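You operate a simulated robot arm through the tools that you are given. There is no shell and no other tool.

You are at the controls of a simulated robot arm. One attempt, no reset.

TASK
Stand the wide blue cone in the lidded crate, shut the lid and lock both latches. Set down upright: what you pick out.
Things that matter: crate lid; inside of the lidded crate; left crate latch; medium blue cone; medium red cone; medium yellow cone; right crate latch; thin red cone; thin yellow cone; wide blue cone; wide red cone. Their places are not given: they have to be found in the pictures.

Only the result counts: the job must be done as asked and must still hold three seconds after the hand-in. Knocking over, shifting, dropping, spilling or breaking anything else fails it. Lids that push on must go on centred and level and be pressed home; caps that screw on are set level and turned clockwise until they are tight.

THE ROBOT
A 6-joint arm with a two-finger gripper, fixed in place. Base frame: the origin is at the foot of the arm, x ahead of it, y to its left, z up; the work surface is at about z = 0.718. Lengths are in m, angles in rad, forces in N, time in s.
Its first joint turns from -2.897 to 2.897 rad. Payload 2.45 kg.
The tool frame sits at the grasp point between the pads (the TCP): z along the fingers, y along the line on which they close. The tips reach 0.02 m beyond it. Largest opening 0.14 m; the body of the gripper starts 0.168 m behind the TCP.
Orientation is that of the tool frame in the base frame, as a unit quaternion [x, y, z, w]. With the fingers straight down and closing along the base's y, the tool's x points along the base's -x, its y along +y and its z along -z.

THE INTERFACE
- The arm moves only by the tool drive_tool. Its argument "steps" is a list of rows, each an object (a shift or turn left out is 0, a gripper value left out holds the last) with "travel": the shift along the tool's x, y, z in m, a list of three; "rotation": the turn, a rotation vector about the tool's x, y, z in rad, a list of three. In form: [{"travel": [dx, dy, dz], "rotation": [ax, ay, az]}, ...]. A call has 1 to 20 rows; each row shifts and turns the commanded pose from where the row before left it, along the tool's axes as they then stand. "gripper" is the gripper command, from -1 (shut) to 1 (fully open), values between in proportion, set as the call begins (left out, the last holds). Each row takes 0.2 s and may step no farther than 0.05 m and 0.15 rad from the row before; otherwise, or with a gripper value out of range, the whole call is refused. Where a pose cannot be reached the arm comes as near as it can. A force on the tool above 70 N (or 10 N above the force at the start of the call, whichever is more), or a blocked arm, ends the call early, and 0.2 s more pass. The fingers move at their own pace (about 0.045 m/s each) and stop on an object; they squeeze with about 38 N. The grip force told is the motor's: it shows also when the fingers shut on nothing. Time passes only in rows, and 0.2 s behind the last, so rows that do not move let the fingers close. It gives the time, the measured TCP pose, the force on the tool (base axes), the opening and the grip force at its end, in the units of the frame above (readings bear some noise), with the torque about the TCP (base axes, N m) and any sound that the robot's microphone picked up.
- Cameras (640 x 400 px; columns grow to the right, rows downward): "scene" is fixed at [0.4001, 0.4998, 1.5278]; the picture's right is [-0.77, -0.64, 0.00], its down [-0.38, 0.46, -0.80] and it looks along [0.51, -0.62, -0.60] (base axes); focal length 220 px, centre (320, 200). "wrist" rides on the gripper at [0.078, 0.011, -0.209] in the tool frame; the picture's right is [-0.14, 0.99, 0.00], its down [-0.92, -0.13, -0.37] and it looks along [-0.37, -0.05, 0.93] (tool axes); focal length 280 px, centre (320, 200).
- camera(camera): a new picture of that camera. No time passes.
- measure_at(camera, pixels): for up to 12 pixels [column, row] of the newest picture of that camera ("zoom" is the newest enlarged one), the place [x, y, z] in the base frame of the surface seen there, good to about 0.002 m. No time passes.
- close_up(camera, box): a new picture of the part [left, top, right, bottom] of that camera's present view, enlarged. No time passes.
- job_done(): hands the job in; it is judged then, once.

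Leave the gripper open and the arm clear of the work at the hand-in unless told otherwise.

The tools are called as name(argument=value, ...) on one line, values as JSON. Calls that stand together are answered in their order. drive_tool: Moves the arm, as the interface text tells. Its arguments: {"type":"object","properties":{"steps":{"type":"array","items":{"type":"object","properties":{"travel":{"type":"array","items":{"type":"number"}},"rotation":{"type":"array","items":{"type":"number"}}}}},"gripper":{"type":"number"}},"required":["steps"]} The other tools are called the same way: camera (camera) takes a picture; measure_at (camera, pixels) gives the place of the surface under pixels of a picture; close_up (camera, box) takes an enlarged picture of a part of a camera's view; job_done () hands the job in.

At the start:

```text
t: 0.0
ee_pos: [0.567, 0.0151, 1.4135]
tcp_rot: [0.0, 1.0, 0.0, 0.001]
ft_force: [0.7, 1.0, 0.4]
wrist_torque: [0.02, 0.0, 0.01]
grip_width: 0.1399
gripper_force: 0.2
```

scene: 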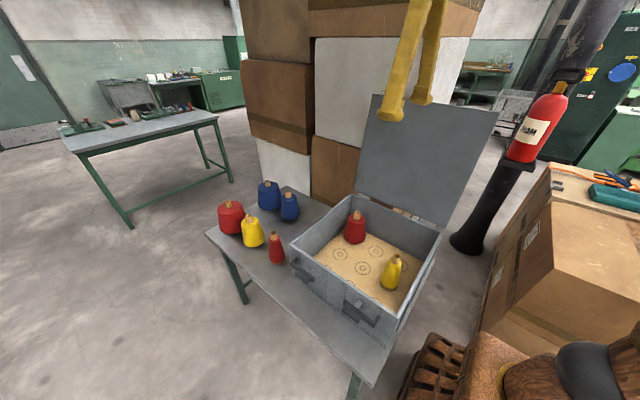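
wrist: 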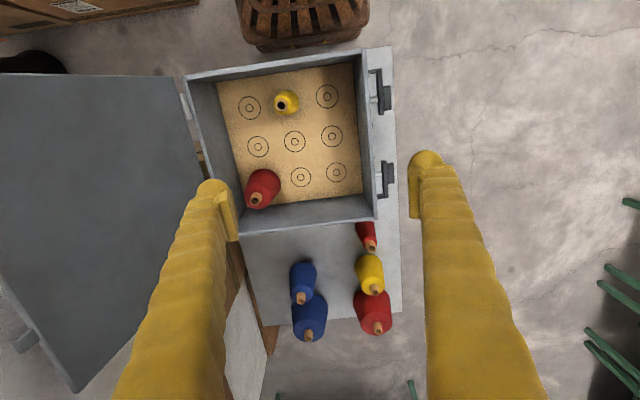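

I see an open crate holding a red cone and a yellow cone, with five cones on the table to its left: red, yellow, small red and two blue. I'll take close-ups to tell the sizes apart and to see the latches.

close_up(camera="scene", box=[200, 160, 320, 280])

close_up(camera="wrist", box=[180, 40, 420, 350])

close_up(camera="scene", box=[280, 80, 510, 360])

```text
3.33 times, centred on (260, 220) of scene
```

zoom: 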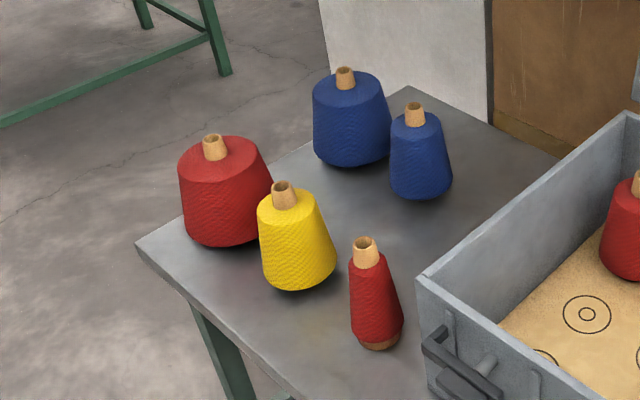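

```text
1.29 times, centred on (300, 195) of wrist
```

zoom: 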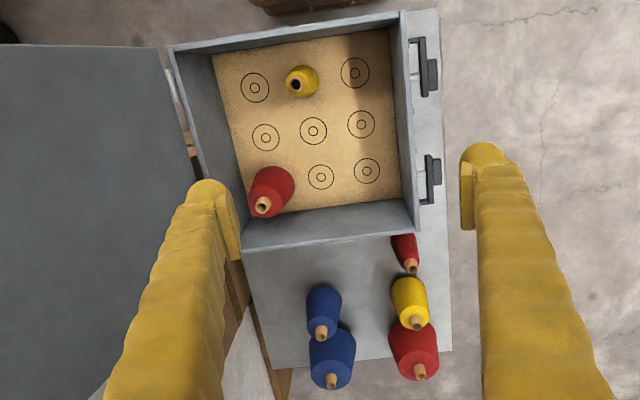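

```text
1.43 times, centred on (395, 220) of scene
```

zoom: 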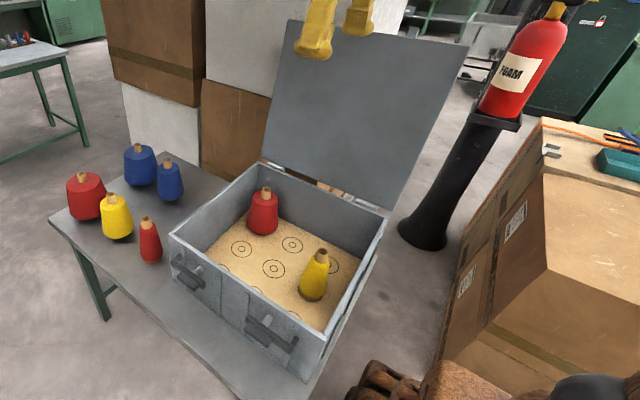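

The two blue cones differ in size, and the far one at wrist pixel (311,318) looks larger. I'll measure points on the cones, crate walls, lid and latches.

measure_at(camera="wrist", pixels=[[309, 335], [301, 297], [310, 312], [303, 272], [376, 326], [376, 288], [371, 246], [256, 198], [284, 102], [295, 141], [300, 177], [258, 146]])

measure_at(camera="wrist", pixels=[[188, 77], [360, 53], [375, 218], [240, 232], [386, 92], [390, 180], [376, 92], [382, 185], [327, 97], [332, 136], [337, 172], [249, 107]])

measure_at(camera="wrist", pixels=[[5, 80], [180, 80], [195, 185], [78, 388], [100, 200], [150, 300], [25, 340], [185, 110], [200, 150], [260, 300], [270, 325], [395, 300]])

```text
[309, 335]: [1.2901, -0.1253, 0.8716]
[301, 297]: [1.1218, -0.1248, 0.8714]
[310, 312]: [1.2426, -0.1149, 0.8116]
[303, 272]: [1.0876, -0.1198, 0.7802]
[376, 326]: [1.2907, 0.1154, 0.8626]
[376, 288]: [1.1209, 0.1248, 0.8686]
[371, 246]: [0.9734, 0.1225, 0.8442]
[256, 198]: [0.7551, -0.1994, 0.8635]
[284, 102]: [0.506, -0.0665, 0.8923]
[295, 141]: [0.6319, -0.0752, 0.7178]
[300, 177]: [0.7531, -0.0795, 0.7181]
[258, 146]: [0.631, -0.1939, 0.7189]
```

```text
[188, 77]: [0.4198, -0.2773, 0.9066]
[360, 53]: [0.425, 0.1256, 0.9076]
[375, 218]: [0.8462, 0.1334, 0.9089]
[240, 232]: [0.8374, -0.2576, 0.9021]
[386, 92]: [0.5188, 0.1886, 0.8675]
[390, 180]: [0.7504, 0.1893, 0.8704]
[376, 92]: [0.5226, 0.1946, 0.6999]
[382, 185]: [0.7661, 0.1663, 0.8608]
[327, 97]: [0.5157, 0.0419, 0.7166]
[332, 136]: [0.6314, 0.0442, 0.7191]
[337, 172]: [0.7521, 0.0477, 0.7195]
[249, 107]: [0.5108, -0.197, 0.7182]
```

```text
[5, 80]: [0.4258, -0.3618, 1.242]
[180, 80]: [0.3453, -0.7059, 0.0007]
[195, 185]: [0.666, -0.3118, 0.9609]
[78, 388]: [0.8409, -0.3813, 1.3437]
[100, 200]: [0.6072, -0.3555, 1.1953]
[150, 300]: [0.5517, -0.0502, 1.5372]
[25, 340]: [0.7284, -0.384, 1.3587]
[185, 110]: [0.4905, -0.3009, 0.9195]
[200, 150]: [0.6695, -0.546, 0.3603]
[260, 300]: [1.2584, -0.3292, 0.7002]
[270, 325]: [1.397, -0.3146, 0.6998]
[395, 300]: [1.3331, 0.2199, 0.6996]
```

The blue cones' tube tops are at about (1.29,-0.125) for the larger one and (1.12,-0.125) for the smaller, so the wide blue cone is the far one. Next I'll zoom in on the latches.

close_up(camera="scene", box=[285, 240, 345, 300])

close_up(camera="scene", box=[330, 280, 400, 350])

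close_up(camera="wrist", box=[350, 50, 410, 220])

close_up(camera="scene", box=[340, 80, 520, 240])

```text
6.67 times, centred on (315, 270) of scene
```

zoom: 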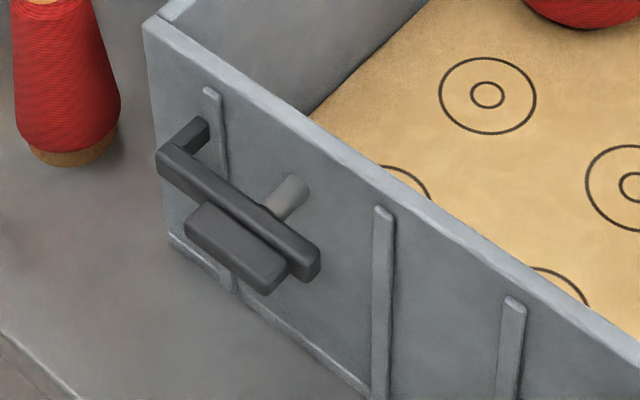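

```text
5.71 times, centred on (365, 315) of scene
```

zoom: 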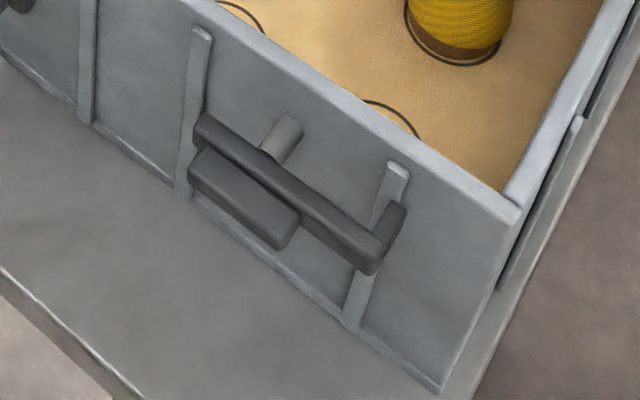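

```text
2.35 times, centred on (380, 135) of wrist
```

zoom: 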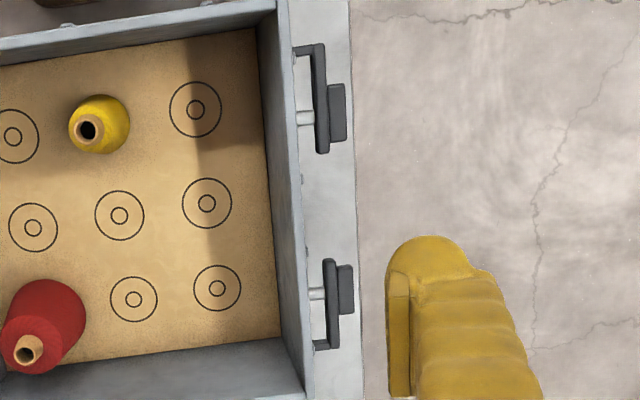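

```text
2.50 times, centred on (430, 160) of scene
```

zoom: 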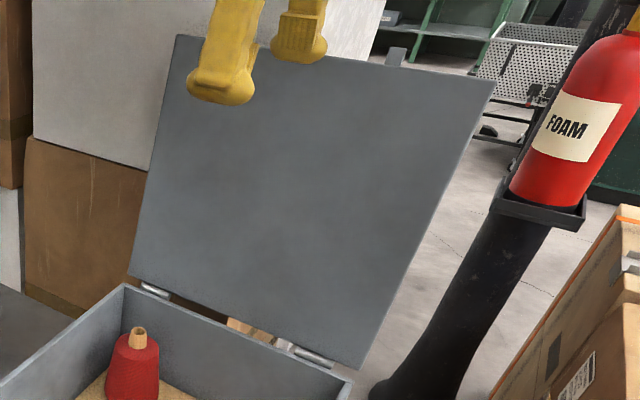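

Each latch is a dark bar on a post, with an inward hook at one end and a grip block on the front. It appears to swing about y so the hook rises over the lid. I'll measure the x≈0.52 latch in a fresh zoom.

close_up(camera="scene", box=[330, 280, 400, 350])

measure_at(camera="zoom", pixels=[[290, 125], [270, 145], [205, 125], [370, 245], [395, 215], [205, 160], [285, 225], [245, 205], [385, 258], [200, 35], [395, 170], [300, 320]])

measure_at(camera="zoom", pixels=[[300, 60], [500, 195], [250, 190], [282, 245], [192, 178], [300, 205], [240, 150], [340, 220], [405, 200], [375, 270], [360, 300], [440, 380]])

```text
5.71 times, centred on (365, 315) of scene
```

zoom: 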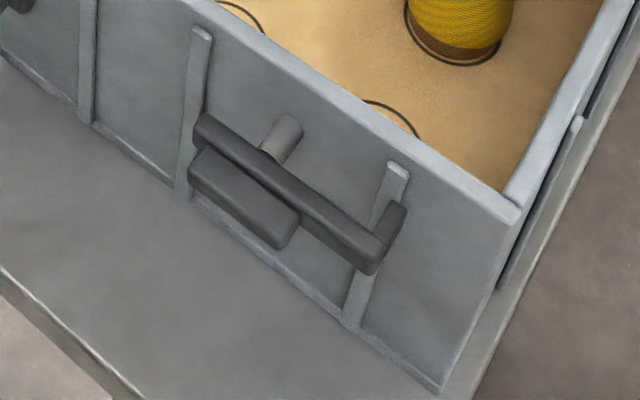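

```text
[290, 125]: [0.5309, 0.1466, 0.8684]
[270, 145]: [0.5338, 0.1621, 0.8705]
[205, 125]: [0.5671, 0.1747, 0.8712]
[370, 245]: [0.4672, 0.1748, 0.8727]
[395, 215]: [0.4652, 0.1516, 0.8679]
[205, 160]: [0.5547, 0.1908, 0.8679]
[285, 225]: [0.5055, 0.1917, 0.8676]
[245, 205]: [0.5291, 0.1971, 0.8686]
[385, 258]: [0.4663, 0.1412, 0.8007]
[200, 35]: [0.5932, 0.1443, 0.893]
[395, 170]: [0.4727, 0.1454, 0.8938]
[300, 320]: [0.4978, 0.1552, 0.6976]
```

```text
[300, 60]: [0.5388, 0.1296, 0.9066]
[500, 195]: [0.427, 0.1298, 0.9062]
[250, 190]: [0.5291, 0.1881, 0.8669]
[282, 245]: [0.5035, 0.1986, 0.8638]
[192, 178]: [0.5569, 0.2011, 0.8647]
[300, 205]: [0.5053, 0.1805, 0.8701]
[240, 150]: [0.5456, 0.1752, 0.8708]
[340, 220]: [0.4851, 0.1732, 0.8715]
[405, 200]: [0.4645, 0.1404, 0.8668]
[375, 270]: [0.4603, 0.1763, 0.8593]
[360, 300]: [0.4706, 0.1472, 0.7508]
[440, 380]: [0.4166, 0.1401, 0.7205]
```

The x≈0.52 latch pivots at about (0.533, –, 0.862), with its hook towards -x. Next I'll measure the wide blue cone's shape, the box pile and the lid edge in the scene view, then plan the far reach.

close_up(camera="scene", box=[245, 165, 315, 235])

measure_at(camera="scene", pixels=[[340, 90], [340, 155], [280, 100], [450, 60], [290, 170], [317, 140], [366, 98], [495, 112], [450, 225], [360, 190], [420, 105], [300, 20]])

```text
5.71 times, centred on (280, 200) of scene
```

zoom: 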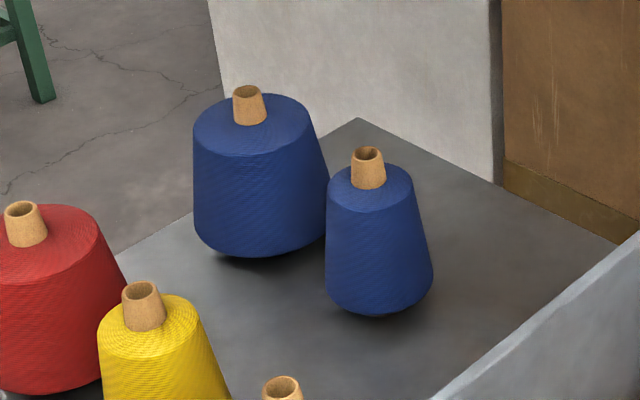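

```text
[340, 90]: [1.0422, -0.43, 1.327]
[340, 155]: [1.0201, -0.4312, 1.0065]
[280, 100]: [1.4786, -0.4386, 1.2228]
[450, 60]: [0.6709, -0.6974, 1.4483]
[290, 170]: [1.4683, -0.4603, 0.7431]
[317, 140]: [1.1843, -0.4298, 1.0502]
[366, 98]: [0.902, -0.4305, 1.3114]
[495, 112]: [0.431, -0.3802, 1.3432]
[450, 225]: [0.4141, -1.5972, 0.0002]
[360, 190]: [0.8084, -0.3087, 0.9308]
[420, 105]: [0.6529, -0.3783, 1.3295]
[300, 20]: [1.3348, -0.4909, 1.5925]
```

The box pile's front face is at y≈-0.43, so there's room beside the blue cones at y=-0.125. I'll measure the wide blue cone's tube, shoulder and base in this zoom.

measure_at(camera="zoom", pixels=[[248, 98], [248, 90], [236, 118], [266, 118], [250, 120], [250, 145], [220, 130], [300, 120], [250, 250], [200, 215], [325, 190], [252, 200]])

measure_at(camera="zoom", pixels=[[367, 155], [367, 180], [385, 185], [355, 185], [375, 200], [375, 300], [330, 260], [430, 270], [248, 110], [240, 105], [262, 105], [237, 92]])

```text
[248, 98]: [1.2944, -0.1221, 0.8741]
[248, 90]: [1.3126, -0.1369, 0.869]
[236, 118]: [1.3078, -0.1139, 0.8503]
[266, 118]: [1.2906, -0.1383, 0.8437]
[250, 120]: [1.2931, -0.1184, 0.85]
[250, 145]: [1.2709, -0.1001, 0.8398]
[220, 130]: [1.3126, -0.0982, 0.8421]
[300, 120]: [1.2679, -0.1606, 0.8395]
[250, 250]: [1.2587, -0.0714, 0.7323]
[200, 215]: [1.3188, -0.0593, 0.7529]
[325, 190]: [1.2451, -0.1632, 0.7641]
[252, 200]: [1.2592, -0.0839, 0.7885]
```

```text
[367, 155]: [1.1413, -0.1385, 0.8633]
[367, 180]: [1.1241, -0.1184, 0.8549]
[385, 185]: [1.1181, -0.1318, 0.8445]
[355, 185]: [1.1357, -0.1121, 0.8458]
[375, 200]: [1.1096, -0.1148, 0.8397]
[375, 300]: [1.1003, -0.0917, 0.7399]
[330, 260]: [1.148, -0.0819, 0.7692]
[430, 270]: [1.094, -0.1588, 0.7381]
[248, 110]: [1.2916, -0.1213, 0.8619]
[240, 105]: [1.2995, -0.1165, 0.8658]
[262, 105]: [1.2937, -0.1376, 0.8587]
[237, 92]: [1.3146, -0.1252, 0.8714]
```

The tube spans z≈0.841–0.874 with its centre near (1.304,-0.130), about 1.31 m out, so a straight-down tool won't reach. I'll tilt the tool outward by 0.9 rad at the current spot first and see how the arm responds.

drive_tool(steps=[{"rotation": [0, -0.15, 0]}, {"rotation": [0, -0.15, 0]}, {"rotation": [0, -0.15, 0]}, {"rotation": [0, -0.15, 0]}, {"rotation": [0, -0.15, 0]}, {"rotation": [0, -0.15, 0]}, {}], gripper=1)

```text
t: 1.6
ee_pos: [0.5665, 0.0142, 1.4123]
tcp_rot: [0.0, 0.9, 0.0, 0.435]
ft_force: [0.2, 0.7, -0.3]
wrist_torque: [0.03, -0.01, -0.03]
grip_width: 0.1401
gripper_force: 0.0
```

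The tilt worked with the TCP held in place. Now I'll move outward to about (1.0,-0.13,1.25), well above everything.

drive_tool(steps=[{"travel": [-0.01423, -0.0145, 0.04399]}, {"travel": [-0.01423, -0.0145, 0.04399]}, {"travel": [-0.01423, -0.0145, 0.04399]}, {"travel": [-0.01423, -0.0145, 0.04399]}, {"travel": [-0.01423, -0.0145, 0.04399]}, {"travel": [-0.01423, -0.0145, 0.04399]}, {"travel": [-0.01423, -0.0145, 0.04399]}, {"travel": [-0.01423, -0.0145, 0.04399]}, {"travel": [-0.01423, -0.0145, 0.04399]}, {"travel": [-0.01423, -0.0145, 0.04399]}, {}])

```text
t: 4.0
ee_pos: [0.9981, -0.1311, 1.2498]
tcp_rot: [-0.001, 0.9, 0.0, 0.435]
ft_force: [-0.9, 0.2, 0.2]
wrist_torque: [0.02, -0.01, 0.01]
grip_width: 0.1397
gripper_force: 0.0
```

The pose was reached exactly. I'll continue outward and down to about (1.2,-0.13,1.05), still clear of the cones.

drive_tool(steps=[{"travel": [0.0054, 0, 0.0468]}, {"travel": [0.0054, 0, 0.0468]}, {"travel": [0.0054, 0, 0.0468]}, {"travel": [0.0054, 0, 0.0468]}, {"travel": [0.0054, 0, 0.0468]}, {"travel": [0.0054, 0, 0.0468]}, {}])

```text
t: 5.6
ee_pos: [1.1966, -0.1302, 1.0495]
tcp_rot: [0.0, 0.901, 0.0, 0.435]
ft_force: [0.7, -0.3, 0.4]
wrist_torque: [-0.03, 0.0, -0.03]
grip_width: 0.14
gripper_force: 0.0
```

Reached again. Next I'll go to about (1.304,-0.13,0.95), just above the tube top at 0.874, to test the reach there.

drive_tool(steps=[{"travel": [0.0039, 0, 0.0487]}, {"travel": [0.0039, 0, 0.0487]}, {"travel": [0.0039, 0, 0.0487]}, {}])

camera(camera="wrist")

camera(camera="scene")

```text
t: 6.6
ee_pos: [1.3061, -0.1292, 0.9491]
tcp_rot: [-0.001, 0.901, 0.001, 0.434]
ft_force: [-0.1, 0.4, 0.1]
wrist_torque: [0.03, 0.01, -0.01]
grip_width: 0.1399
gripper_force: 0.1
```

```text
taken
```

wrist: 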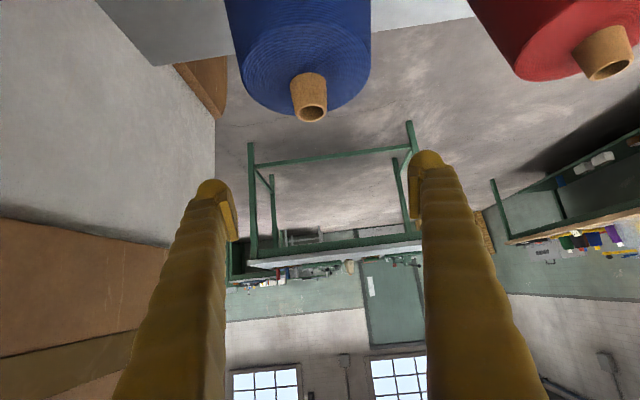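

```text
taken
```

scene: 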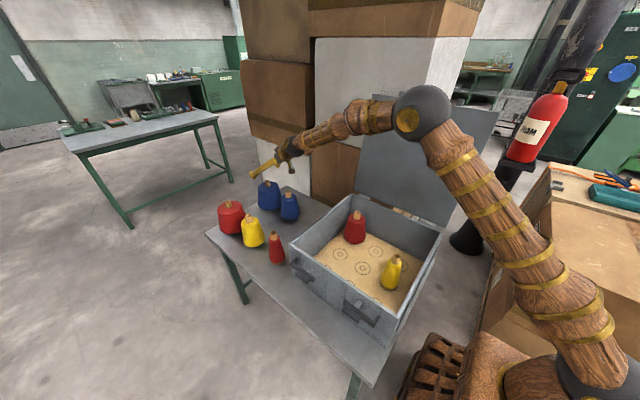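

The arm reaches there, and the wrist view shows the tube end at (312,112). I'll measure the tube from this close view.

close_up(camera="wrist", box=[260, 50, 360, 130])

measure_at(camera="wrist", pixels=[[308, 85], [292, 95], [324, 93], [313, 106], [300, 117], [325, 115], [312, 121], [308, 70], [296, 78], [322, 78], [245, 80], [368, 80]])

```text
5.00 times, centred on (310, 90) of wrist
```

zoom: 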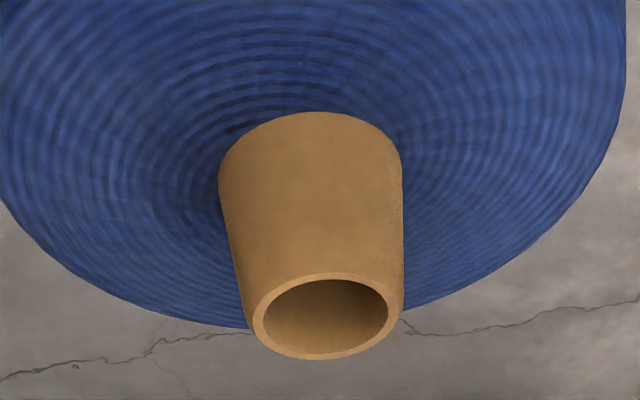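

```text
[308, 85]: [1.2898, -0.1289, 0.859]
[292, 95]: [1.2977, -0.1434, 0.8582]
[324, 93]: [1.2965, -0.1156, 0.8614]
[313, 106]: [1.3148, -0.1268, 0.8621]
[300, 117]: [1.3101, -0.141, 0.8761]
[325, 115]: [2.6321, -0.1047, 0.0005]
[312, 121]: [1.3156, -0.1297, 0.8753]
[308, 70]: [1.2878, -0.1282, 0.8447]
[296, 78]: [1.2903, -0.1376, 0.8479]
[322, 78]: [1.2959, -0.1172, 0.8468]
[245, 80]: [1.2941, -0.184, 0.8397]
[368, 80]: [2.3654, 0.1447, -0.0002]
```

The tube is centred at about (1.303,-0.1295), z 0.841–0.875, and the TCP sits right above it. I'll lower to TCP z≈0.873, which keeps the lowest finger corner about 6 mm above the cone's shoulder.

drive_tool(steps=[{"travel": [0.01538, 0, 0.01118]}, {"travel": [0.01538, 0, 0.01118]}, {"travel": [0.01538, 0, 0.01118]}, {"travel": [0.01538, 0, 0.01118]}, {}, {}])

camera(camera="wrist")

close_up(camera="scene", box=[240, 150, 320, 230])

```text
t: 8.0
ee_pos: [1.3025, -0.1282, 0.875]
tcp_rot: [0.0, 0.901, 0.0, 0.434]
ft_force: [0.1, -0.1, 0.2]
wrist_torque: [-0.02, -0.02, -0.03]
grip_width: 0.14
gripper_force: 0.2
```

```text
taken
```

wrist: 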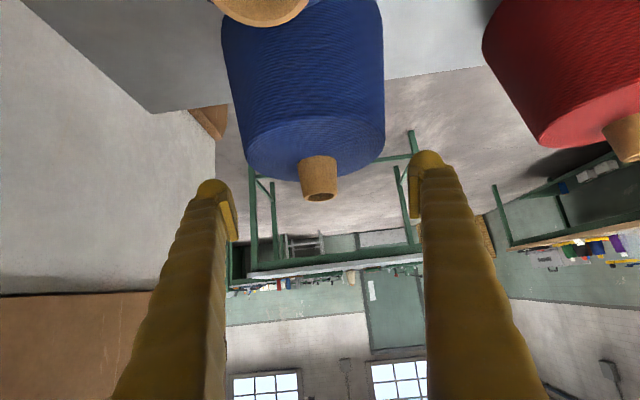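

```text
5.00 times, centred on (280, 190) of scene
```

zoom: 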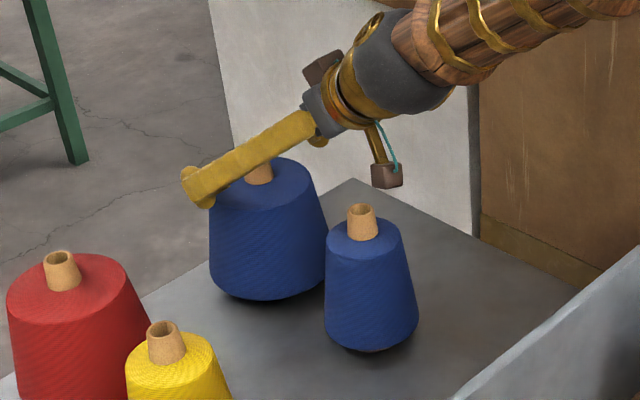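

The fingers straddle the tube and nothing is touching. I'll lower 3 mm more and then close on the tube.

drive_tool(steps=[{"travel": [0.00235, 0, 0.00186]}, {}])

drive_tool(steps=[{}, {}, {}, {}, {}, {}, {}, {}, {}], gripper=-1)

close_up(camera="scene", box=[240, 150, 320, 230])

```text
t: 8.6
ee_pos: [1.3032, -0.1299, 0.8712]
tcp_rot: [0.0, 0.901, 0.0, 0.435]
ft_force: [-0.2, -0.4, 0.6]
wrist_torque: [0.02, 0.04, -0.02]
grip_width: 0.1403
gripper_force: 0.2
```

```text
t: 10.6
ee_pos: [1.3022, -0.1302, 0.8716]
tcp_rot: [0.0, 0.901, 0.0, 0.434]
ft_force: [1.7, 2.9, -0.4]
wrist_torque: [0.14, -0.07, 0.06]
grip_width: 0.0299
gripper_force: 38.0
```

```text
5.00 times, centred on (280, 190) of scene
```

zoom: 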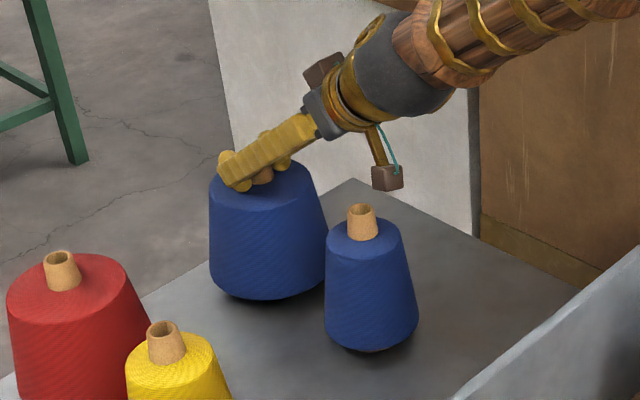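

The tube is gripped at 30 mm and 38 N, and the cone is still upright. I'll lift straight up slowly and check.

drive_tool(steps=[{"travel": [-0.00783, 0, -0.00622]}, {"travel": [-0.00783, 0, -0.00622]}, {"travel": [-0.00783, 0, -0.00622]}, {"travel": [-0.00783, 0, -0.00622]}, {"travel": [-0.00783, 0, -0.00622]}, {}])

close_up(camera="scene", box=[240, 150, 320, 230])

```text
t: 12.0
ee_pos: [1.302, -0.1304, 0.9218]
tcp_rot: [-0.001, 0.901, 0.0, 0.434]
ft_force: [-0.6, -0.1, -11.4]
wrist_torque: [-0.02, 0.01, -0.01]
grip_width: 0.0302
gripper_force: 38.5
```

```text
5.00 times, centred on (280, 190) of scene
```

zoom: 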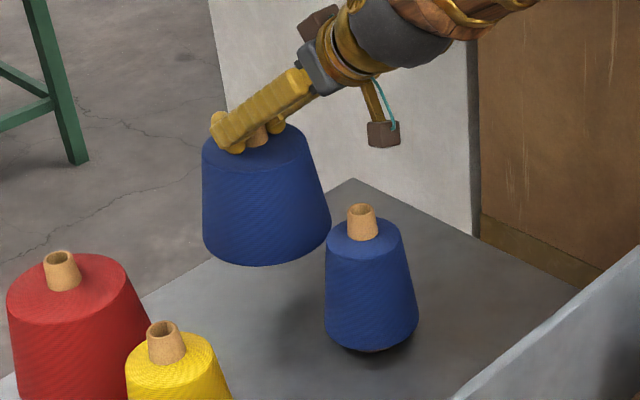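

The cone hangs upright and weighs about 1.15 kg. I'll lift to TCP z≈1.15 so its base clears the other cones and the crate rim.

drive_tool(steps=[{"travel": [-0.015, 0, -0.0119]}, {"travel": [-0.0235, 0, -0.01865]}, {"travel": [-0.0235, 0, -0.01865]}, {"travel": [-0.0235, 0, -0.01865]}, {"travel": [-0.0235, 0, -0.01865]}, {"travel": [-0.0235, 0, -0.01865]}, {"travel": [-0.0235, 0, -0.01865]}, {"travel": [-0.0235, 0, -0.01865]}, {"travel": [-0.008, 0, -0.0063]}, {}])

camera(camera="scene")

camera(camera="wrist")

```text
t: 14.2
ee_pos: [1.3028, -0.1288, 1.1597]
tcp_rot: [0.001, 0.901, -0.001, 0.434]
ft_force: [-0.1, 0.1, -11.7]
wrist_torque: [-0.01, 0.05, 0.03]
grip_width: 0.0298
gripper_force: 38.0
```

```text
taken
```

scene: 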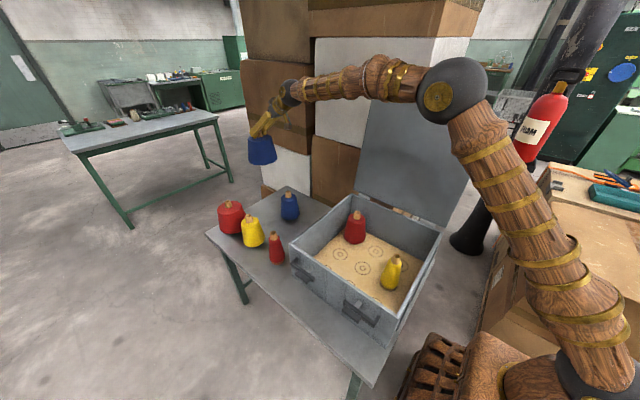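

```text
taken
```

wrist: 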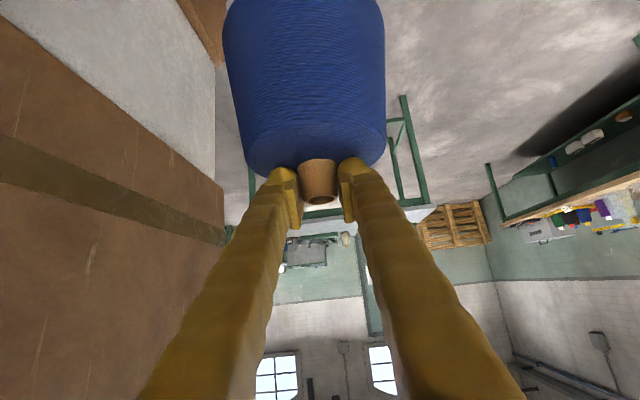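

The cone is carried upright. I'll move it back over the crate towards (0.70, 0.0, 1.16), a free spot away from the red and yellow cones, keeping the same tilt so it stays upright.

drive_tool(steps=[{"travel": [0.01, 0.0034, -0.0126]}, {"travel": [0.01874, 0.00645, -0.02362]}, {"travel": [0.01874, 0.00645, -0.02362]}, {"travel": [0.01874, 0.00645, -0.02362]}, {"travel": [0.01874, 0.00645, -0.02362]}, {"travel": [0.01874, 0.00645, -0.02362]}, {"travel": [0.01874, 0.00645, -0.02362]}, {"travel": [0.01874, 0.00645, -0.02362]}, {"travel": [0.01874, 0.00645, -0.02362]}, {"travel": [0.01874, 0.00645, -0.02362]}, {"travel": [0.01874, 0.00645, -0.02362]}, {}])

camera(camera="scene")

```text
t: 16.8
ee_pos: [0.9871, -0.0625, 1.1618]
tcp_rot: [-0.001, 0.901, 0.001, 0.434]
ft_force: [-0.4, 0.2, -11.7]
wrist_torque: [-0.03, 0.03, -0.03]
grip_width: 0.03
gripper_force: 37.7
```

```text
taken
```

scene: 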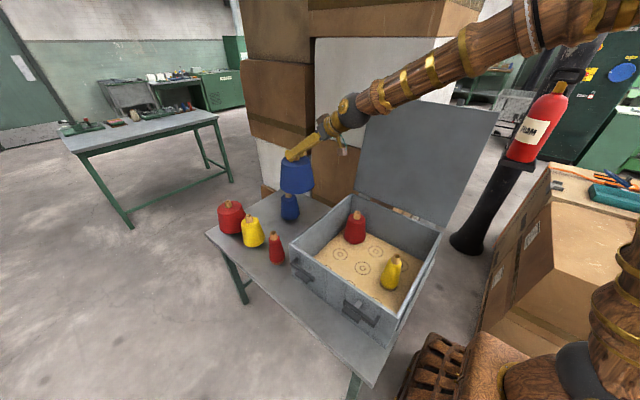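

Still upright and on track at (0.987,-0.063,1.162). I'll continue to about (0.70, 0.0, 1.16).

drive_tool(steps=[{"travel": [0.01874, 0.00645, -0.02362]}, {"travel": [0.01874, 0.00645, -0.02362]}, {"travel": [0.01874, 0.00645, -0.02362]}, {"travel": [0.01874, 0.00645, -0.02362]}, {"travel": [0.01874, 0.00645, -0.02362]}, {"travel": [0.01874, 0.00645, -0.02362]}, {"travel": [0.01874, 0.00645, -0.02362]}, {"travel": [0.01874, 0.00645, -0.02362]}, {"travel": [0.01874, 0.00645, -0.02362]}, {"travel": [0.009, 0.0031, -0.0113]}, {}])

camera(camera="scene")

camera(camera="wrist")

```text
t: 19.2
ee_pos: [0.7006, -0.0007, 1.1596]
tcp_rot: [0.001, 0.901, 0.0, 0.434]
ft_force: [0.3, 0.0, -11.4]
wrist_torque: [-0.04, 0.04, 0.0]
grip_width: 0.0297
gripper_force: 38.2
```

```text
taken
```

scene: 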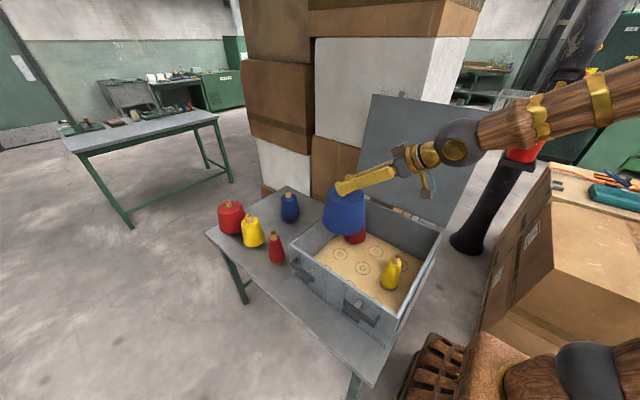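

```text
taken
```

wrist: 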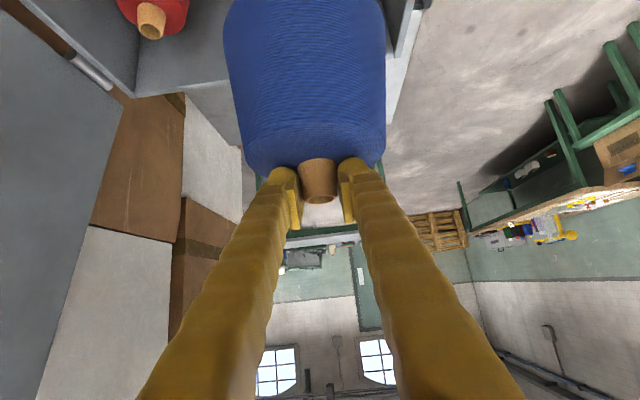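

The cone is over the crate at (0.70, 0.0). I'll lower it about 0.2 m, leaving the base near z 0.79, and check the tracking before setting it down.

drive_tool(steps=[{"travel": [0.01, 0, 0.0079]}, {"travel": [0.01958, 0, 0.01554]}, {"travel": [0.01958, 0, 0.01554]}, {"travel": [0.01958, 0, 0.01554]}, {"travel": [0.01958, 0, 0.01554]}, {"travel": [0.01958, 0, 0.01554]}, {"travel": [0.01958, 0, 0.01554]}, {"travel": [0.01958, 0, 0.01554]}, {"travel": [0.0096, 0, 0.0076]}, {}])

camera(camera="scene")

camera(camera="wrist")

```text
t: 21.4
ee_pos: [0.6994, -0.001, 0.9616]
tcp_rot: [0.0, 0.901, 0.0, 0.434]
ft_force: [0.2, -0.5, -11.4]
wrist_torque: [0.02, 0.01, -0.02]
grip_width: 0.0297
gripper_force: 38.2
```

```text
taken
```

scene: 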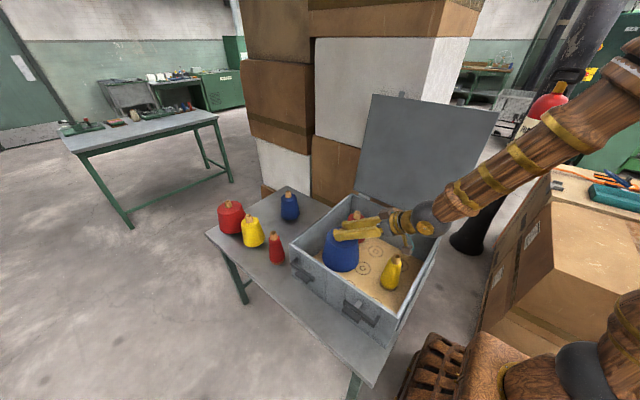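

```text
taken
```

wrist: 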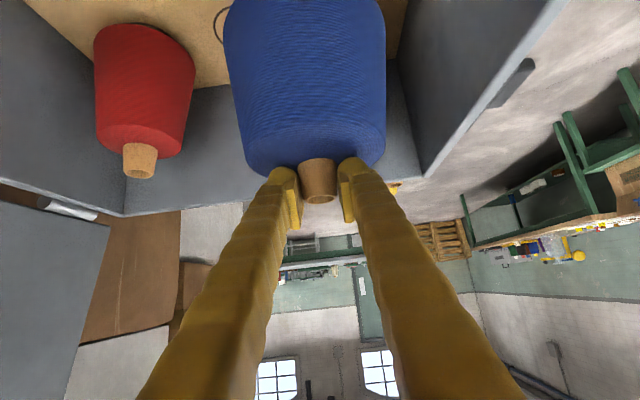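

There's clear space on all sides. I'll lower to about TCP z 0.895, just above contact.

drive_tool(steps=[{"travel": [0.0104, 0, 0.00826]}, {"travel": [0.0104, 0, 0.00826]}, {"travel": [0.0104, 0, 0.00826]}, {"travel": [0.0104, 0, 0.00826]}, {"travel": [0.0104, 0, 0.00826]}, {}])

```text
t: 22.8
ee_pos: [0.7132, -0.0009, 0.9006]
tcp_rot: [0.0, 0.901, 0.0, 0.433]
ft_force: [0.5, 0.5, -11.8]
wrist_torque: [0.01, 0.03, 0.03]
grip_width: 0.0294
gripper_force: 37.6
out of reach, approached as far as the arm can: row 3, 4, 5
```

The arm can't fold that far in at this tilt; it drifted to x=0.713, z=0.9006. I'll shift outward by 3 cm and up 1 cm, where it can reach and there's still room to the x≈0.83 wall.

drive_tool(steps=[{"travel": [-0.01324, 0, 0.00864]}, {"travel": [-0.01324, 0, 0.00864]}, {}])

camera(camera="wrist")

close_up(camera="scene", box=[290, 180, 450, 320])

```text
t: 23.6
ee_pos: [0.743, -0.0001, 0.9096]
tcp_rot: [0.0, 0.901, 0.0, 0.434]
ft_force: [0.2, -0.5, -12.0]
wrist_torque: [0.0, 0.01, 0.0]
grip_width: 0.0294
gripper_force: 38.4
```

```text
taken
```

wrist: 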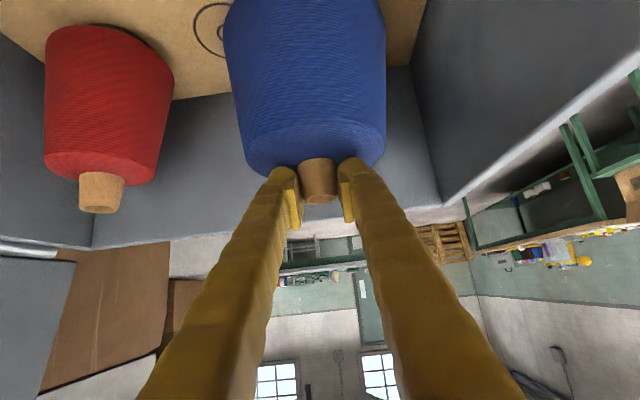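

```text
2.86 times, centred on (370, 250) of scene
```

zoom: 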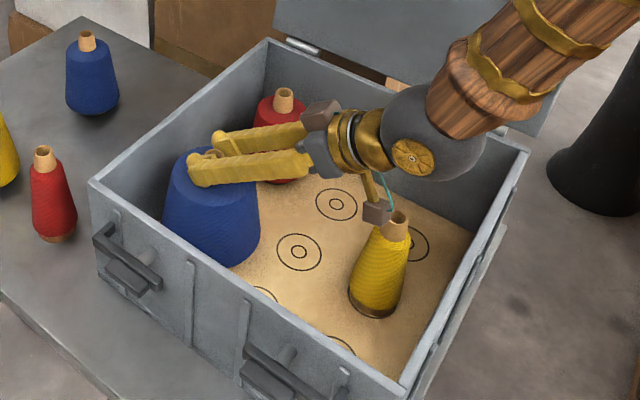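

The pose is now (0.743, 0.0, 0.910). Before lowering I'll measure the far wall, the side wall and the red cone in the wrist view.

measure_at(camera="wrist", pixels=[[405, 130], [205, 140], [398, 75], [470, 90], [200, 100], [100, 205], [100, 178], [110, 150], [110, 60], [240, 20], [365, 20], [430, 205]])

```text
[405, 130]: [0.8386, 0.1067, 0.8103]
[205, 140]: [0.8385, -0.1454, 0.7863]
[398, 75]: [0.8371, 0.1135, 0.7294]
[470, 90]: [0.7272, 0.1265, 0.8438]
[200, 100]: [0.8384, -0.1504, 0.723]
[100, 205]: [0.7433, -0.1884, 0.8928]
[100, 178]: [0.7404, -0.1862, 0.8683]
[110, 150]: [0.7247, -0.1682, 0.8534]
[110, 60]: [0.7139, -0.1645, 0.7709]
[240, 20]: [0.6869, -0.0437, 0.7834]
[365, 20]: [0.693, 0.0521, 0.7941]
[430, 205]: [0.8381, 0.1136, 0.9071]
```

The inner walls are at x=0.838 and y=0.1265, so the cone has over 2 cm clearance. I'll lower in small steps towards contact at TCP z≈0.890.

drive_tool(steps=[{"travel": [0.00392, 0, 0.00311]}, {"travel": [0.00392, 0, 0.00311]}, {"travel": [0.00392, 0, 0.00311]}, {}])

```text
t: 24.6
ee_pos: [0.7443, -0.0002, 0.895]
tcp_rot: [0.001, 0.901, -0.001, 0.434]
ft_force: [-0.2, -0.9, -10.7]
wrist_torque: [0.02, 0.03, -0.01]
grip_width: 0.0297
gripper_force: 37.8
```

Tracking is good at z=0.895 with no contact yet. I'll step down in 2 mm increments until the force shows the base touching.

drive_tool(steps=[{"travel": [0.00157, 0, 0.00124]}, {"travel": [0.00157, 0, 0.00124]}, {}])

drive_tool(steps=[{"travel": [0.00078, 0, 0.00062]}, {}])

```text
t: 25.4
ee_pos: [0.744, -0.0011, 0.8915]
tcp_rot: [-0.001, 0.9, 0.001, 0.435]
ft_force: [-0.6, 0.8, -11.2]
wrist_torque: [0.02, 0.04, 0.02]
grip_width: 0.0296
gripper_force: 38.0
```

```text
t: 26.0
ee_pos: [0.7428, 0.0006, 0.8912]
tcp_rot: [-0.001, 0.9, 0.0, 0.436]
ft_force: [-3.5, 4.5, 9.2]
wrist_torque: [0.04, 0.43, -0.06]
grip_width: 0.0296
gripper_force: 38.0
```

The cone has touched the crate floor (force z rose from -11 to +9 N). I'll back off 0.5 mm to relieve the push and then open the fingers.

drive_tool(steps=[{"travel": [-0.0005, 0, -0.0004]}, {}])

drive_tool(steps=[{}, {}, {}, {}, {}], gripper=0.3)

close_up(camera="scene", box=[290, 180, 450, 320])

camera(camera="wrist")

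```text
t: 26.6
ee_pos: [0.7434, -0.0012, 0.891]
tcp_rot: [0.001, 0.9, 0.0, 0.436]
ft_force: [3.7, 3.4, 0.0]
wrist_torque: [0.03, -0.73, 0.08]
grip_width: 0.0297
gripper_force: 38.6
```

```text
t: 27.8
ee_pos: [0.7427, -0.0005, 0.8917]
tcp_rot: [0.0, 0.9, 0.001, 0.435]
ft_force: [-0.4, 0.2, -0.4]
wrist_torque: [0.03, -0.02, 0.02]
grip_width: 0.091
gripper_force: 0.0
```

```text
2.86 times, centred on (370, 250) of scene
```

zoom: 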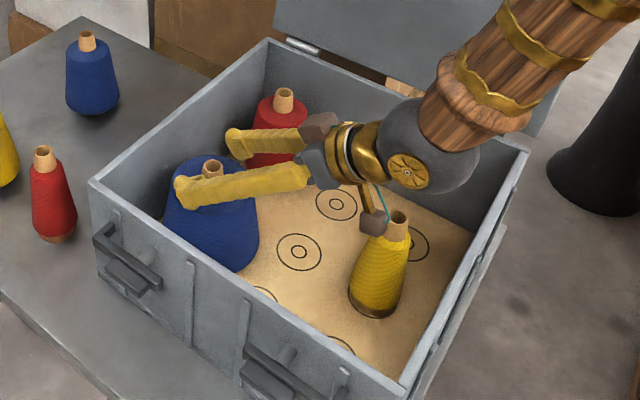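

```text
taken
```

wrist: 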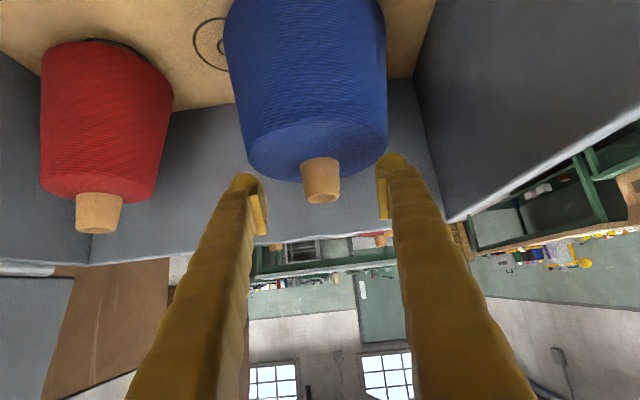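

The cone stands free and upright on the crate floor. I'll lift the gripper straight up clear of it.

drive_tool(steps=[{"travel": [-0.00783, 0, -0.00622]}, {"travel": [-0.01566, 0, -0.01243]}, {"travel": [-0.03133, 0, -0.02486]}, {"travel": [-0.03133, 0, -0.02486]}, {"travel": [-0.03133, 0, -0.02486]}, {"travel": [-0.03133, 0, -0.02486]}, {"travel": [-0.03133, 0, -0.02486]}, {"travel": [-0.03133, 0, -0.02486]}, {"travel": [-0.03133, 0, -0.02486]}, {}])

camera(camera="scene")

camera(camera="wrist")

```text
t: 30.0
ee_pos: [0.7427, -0.0002, 1.2003]
tcp_rot: [0.0, 0.9, -0.001, 0.435]
ft_force: [-0.1, 0.2, 0.9]
wrist_torque: [-0.01, -0.03, 0.01]
grip_width: 0.091
gripper_force: 0.2
```

```text
taken
```

scene: 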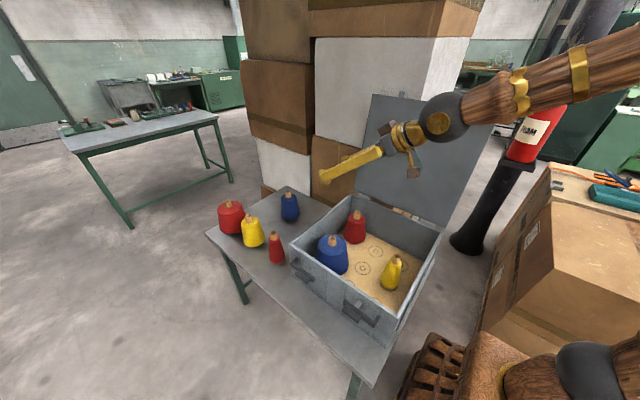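

```text
taken
```

wrist: 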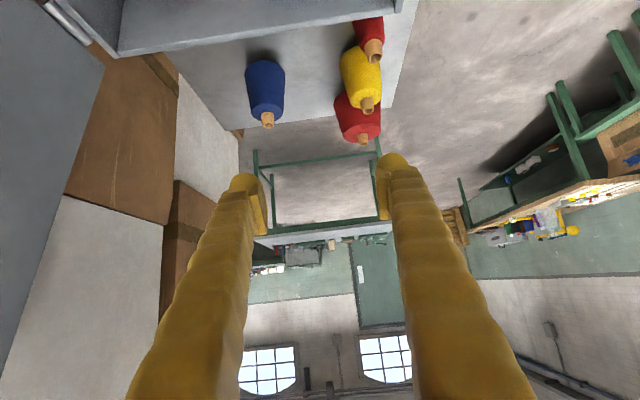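

The wide blue cone is standing in the crate, and the other cones haven't moved. Next is the lid. I'll bring the tool back to vertical, then rise and move toward the lid's top edge, near (0.63, -0.385, 1.36).

drive_tool(steps=[{"rotation": [0, 0.15, 0]}, {"rotation": [0, 0.15, 0]}, {"rotation": [0, 0.15, 0]}, {"rotation": [0, 0.15, 0]}, {"rotation": [0, 0.15, 0]}, {"rotation": [0, 0.15, 0]}, {}])

drive_tool(steps=[{"travel": [0.015, -0.01, -0.04]}, {"travel": [0.015, -0.01, -0.04]}, {"travel": [0.015, -0.01, -0.04]}, {"travel": [0.015, -0.01, -0.04]}, {"travel": [0.015, -0.01, -0.04]}, {"travel": [0.015, -0.01, -0.04]}, {"travel": [0.015, -0.01, -0.04]}, {}])

camera(camera="wrist")

camera(camera="scene")

```text
t: 31.6
ee_pos: [0.7418, -0.0011, 1.2009]
tcp_rot: [0.0, 1.0, 0.0, -0.001]
ft_force: [0.8, -0.5, -0.5]
wrist_torque: [-0.04, 0.01, 0.03]
grip_width: 0.091
gripper_force: 0.1
```

```text
t: 33.4
ee_pos: [0.6374, -0.0709, 1.4836]
tcp_rot: [0.0, 1.0, 0.0, -0.001]
ft_force: [-0.4, 0.4, 0.5]
wrist_torque: [-0.01, -0.01, 0.01]
grip_width: 0.0911
gripper_force: 0.0
```

```text
taken
```

wrist: 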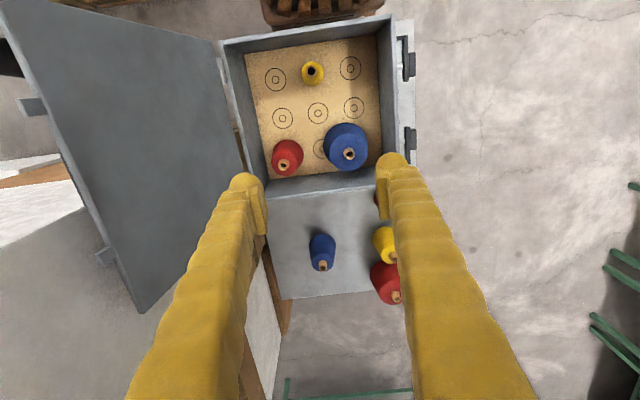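

```text
taken
```

scene: 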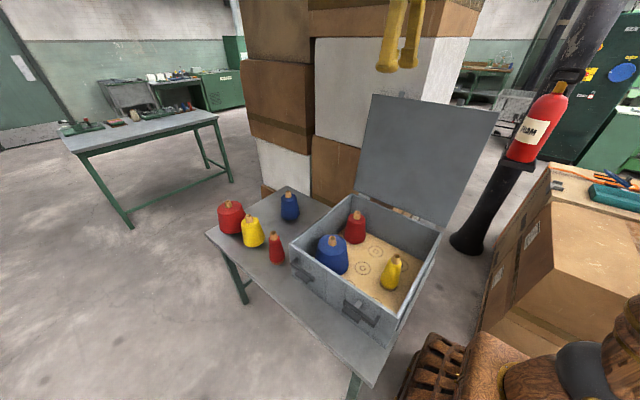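

The wrist view now shows the whole open lid with its two keeper tabs at (32,106) and (104,256). I'll measure the lid's top edge, the tabs and the space behind it.

measure_at(camera="wrist", pixels=[[32, 106], [104, 256], [20, 60], [140, 305], [75, 180], [85, 180], [60, 150], [150, 150], [225, 60], [240, 160], [50, 220], [40, 175]])

close_up(camera="wrist", box=[0, 60, 160, 320])

measure_at(camera="scene", pixels=[[425, 70], [432, 60], [440, 60], [460, 60], [345, 60], [355, 120], [410, 85], [376, 97], [490, 112], [430, 103], [300, 60], [425, 40]])

```text
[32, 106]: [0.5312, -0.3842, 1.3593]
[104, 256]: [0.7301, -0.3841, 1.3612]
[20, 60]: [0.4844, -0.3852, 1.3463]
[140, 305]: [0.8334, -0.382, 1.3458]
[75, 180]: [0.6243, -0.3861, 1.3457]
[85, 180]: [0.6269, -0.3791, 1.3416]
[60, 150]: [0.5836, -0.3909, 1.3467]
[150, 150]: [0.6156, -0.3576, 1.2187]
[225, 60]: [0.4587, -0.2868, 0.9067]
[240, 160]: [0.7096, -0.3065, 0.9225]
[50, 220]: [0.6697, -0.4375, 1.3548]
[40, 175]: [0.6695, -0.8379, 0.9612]
```

```text
1.54 times, centred on (80, 190) of wrist
```

zoom: 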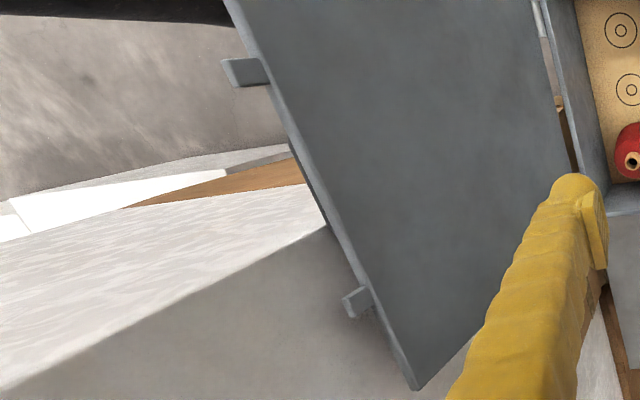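

```text
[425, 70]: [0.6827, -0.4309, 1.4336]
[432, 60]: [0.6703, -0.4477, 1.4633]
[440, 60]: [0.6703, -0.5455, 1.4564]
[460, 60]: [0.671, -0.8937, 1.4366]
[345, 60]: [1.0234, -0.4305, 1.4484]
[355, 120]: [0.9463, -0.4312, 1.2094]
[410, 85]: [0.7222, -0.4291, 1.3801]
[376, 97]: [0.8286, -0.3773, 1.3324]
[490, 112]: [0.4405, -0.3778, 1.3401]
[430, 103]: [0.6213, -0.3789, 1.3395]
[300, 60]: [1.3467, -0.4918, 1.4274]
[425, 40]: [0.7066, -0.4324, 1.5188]
```

The lid is about 12 mm thick with its edge at y≈-0.386, z≈1.346. The tabs are at x≈0.53 and 0.73, and the box behind is only at x>0.67. I'll straddle the edge at x≈0.60, leaning the tool with the lid, and narrow the fingers to about 5 cm.

drive_tool(steps=[{"rotation": [-0.09, 0, 0]}, {"rotation": [-0.09, 0, 0]}, {"travel": [0.00468, -0.04166, 0.0005]}, {"travel": [0.00468, -0.04166, 0.0005]}, {"travel": [0.00468, -0.04166, 0.0005]}, {"travel": [0.00468, -0.04166, 0.0005]}, {"travel": [0.00468, -0.04166, 0.0005]}, {"travel": [0.00468, -0.04166, 0.0005]}, {"travel": [0.00468, -0.04166, 0.0005]}, {"travel": [0.00468, -0.04166, 0.0005]}, {}], gripper=-0.28)

camera(camera="wrist")

camera(camera="scene")

```text
t: 35.8
ee_pos: [0.5995, -0.4003, 1.4154]
tcp_rot: [0.0, 0.996, 0.089, 0.0]
ft_force: [0.0, -0.9, 0.9]
wrist_torque: [0.02, 0.03, -0.03]
grip_width: 0.0506
gripper_force: 0.0
```

```text
taken
```

wrist: 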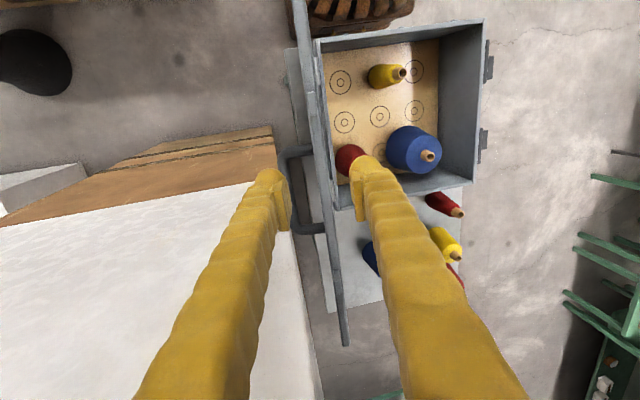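

```text
taken
```

scene: 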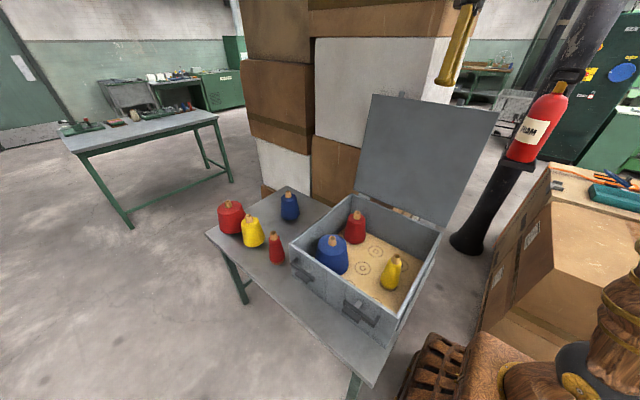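

The back of the lid has a U-shaped handle at (285–325, 150–233). I'll measure where it sits relative to the edge so the rear finger doesn't hit it.

close_up(camera="wrist", box=[250, 100, 370, 350])

measure_at(camera="wrist", pixels=[[298, 153], [308, 228], [293, 225], [320, 226], [316, 152], [310, 60], [335, 250], [345, 330], [325, 180], [326, 200], [341, 300], [302, 20]])

```text
1.60 times, centred on (310, 225) of wrist
```

zoom: 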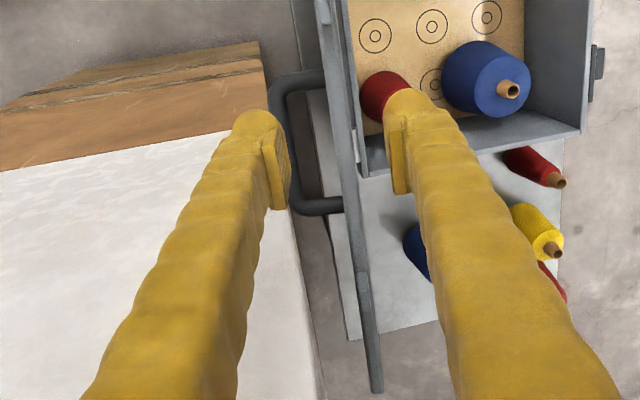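

```text
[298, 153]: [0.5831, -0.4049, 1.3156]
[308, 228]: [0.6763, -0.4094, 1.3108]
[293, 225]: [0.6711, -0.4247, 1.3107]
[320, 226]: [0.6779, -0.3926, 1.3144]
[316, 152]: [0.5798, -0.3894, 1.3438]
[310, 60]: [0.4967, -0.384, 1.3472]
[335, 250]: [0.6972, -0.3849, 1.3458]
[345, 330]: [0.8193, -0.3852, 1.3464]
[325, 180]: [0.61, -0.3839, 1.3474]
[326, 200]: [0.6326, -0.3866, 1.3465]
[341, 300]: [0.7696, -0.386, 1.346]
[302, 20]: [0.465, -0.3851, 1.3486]
```

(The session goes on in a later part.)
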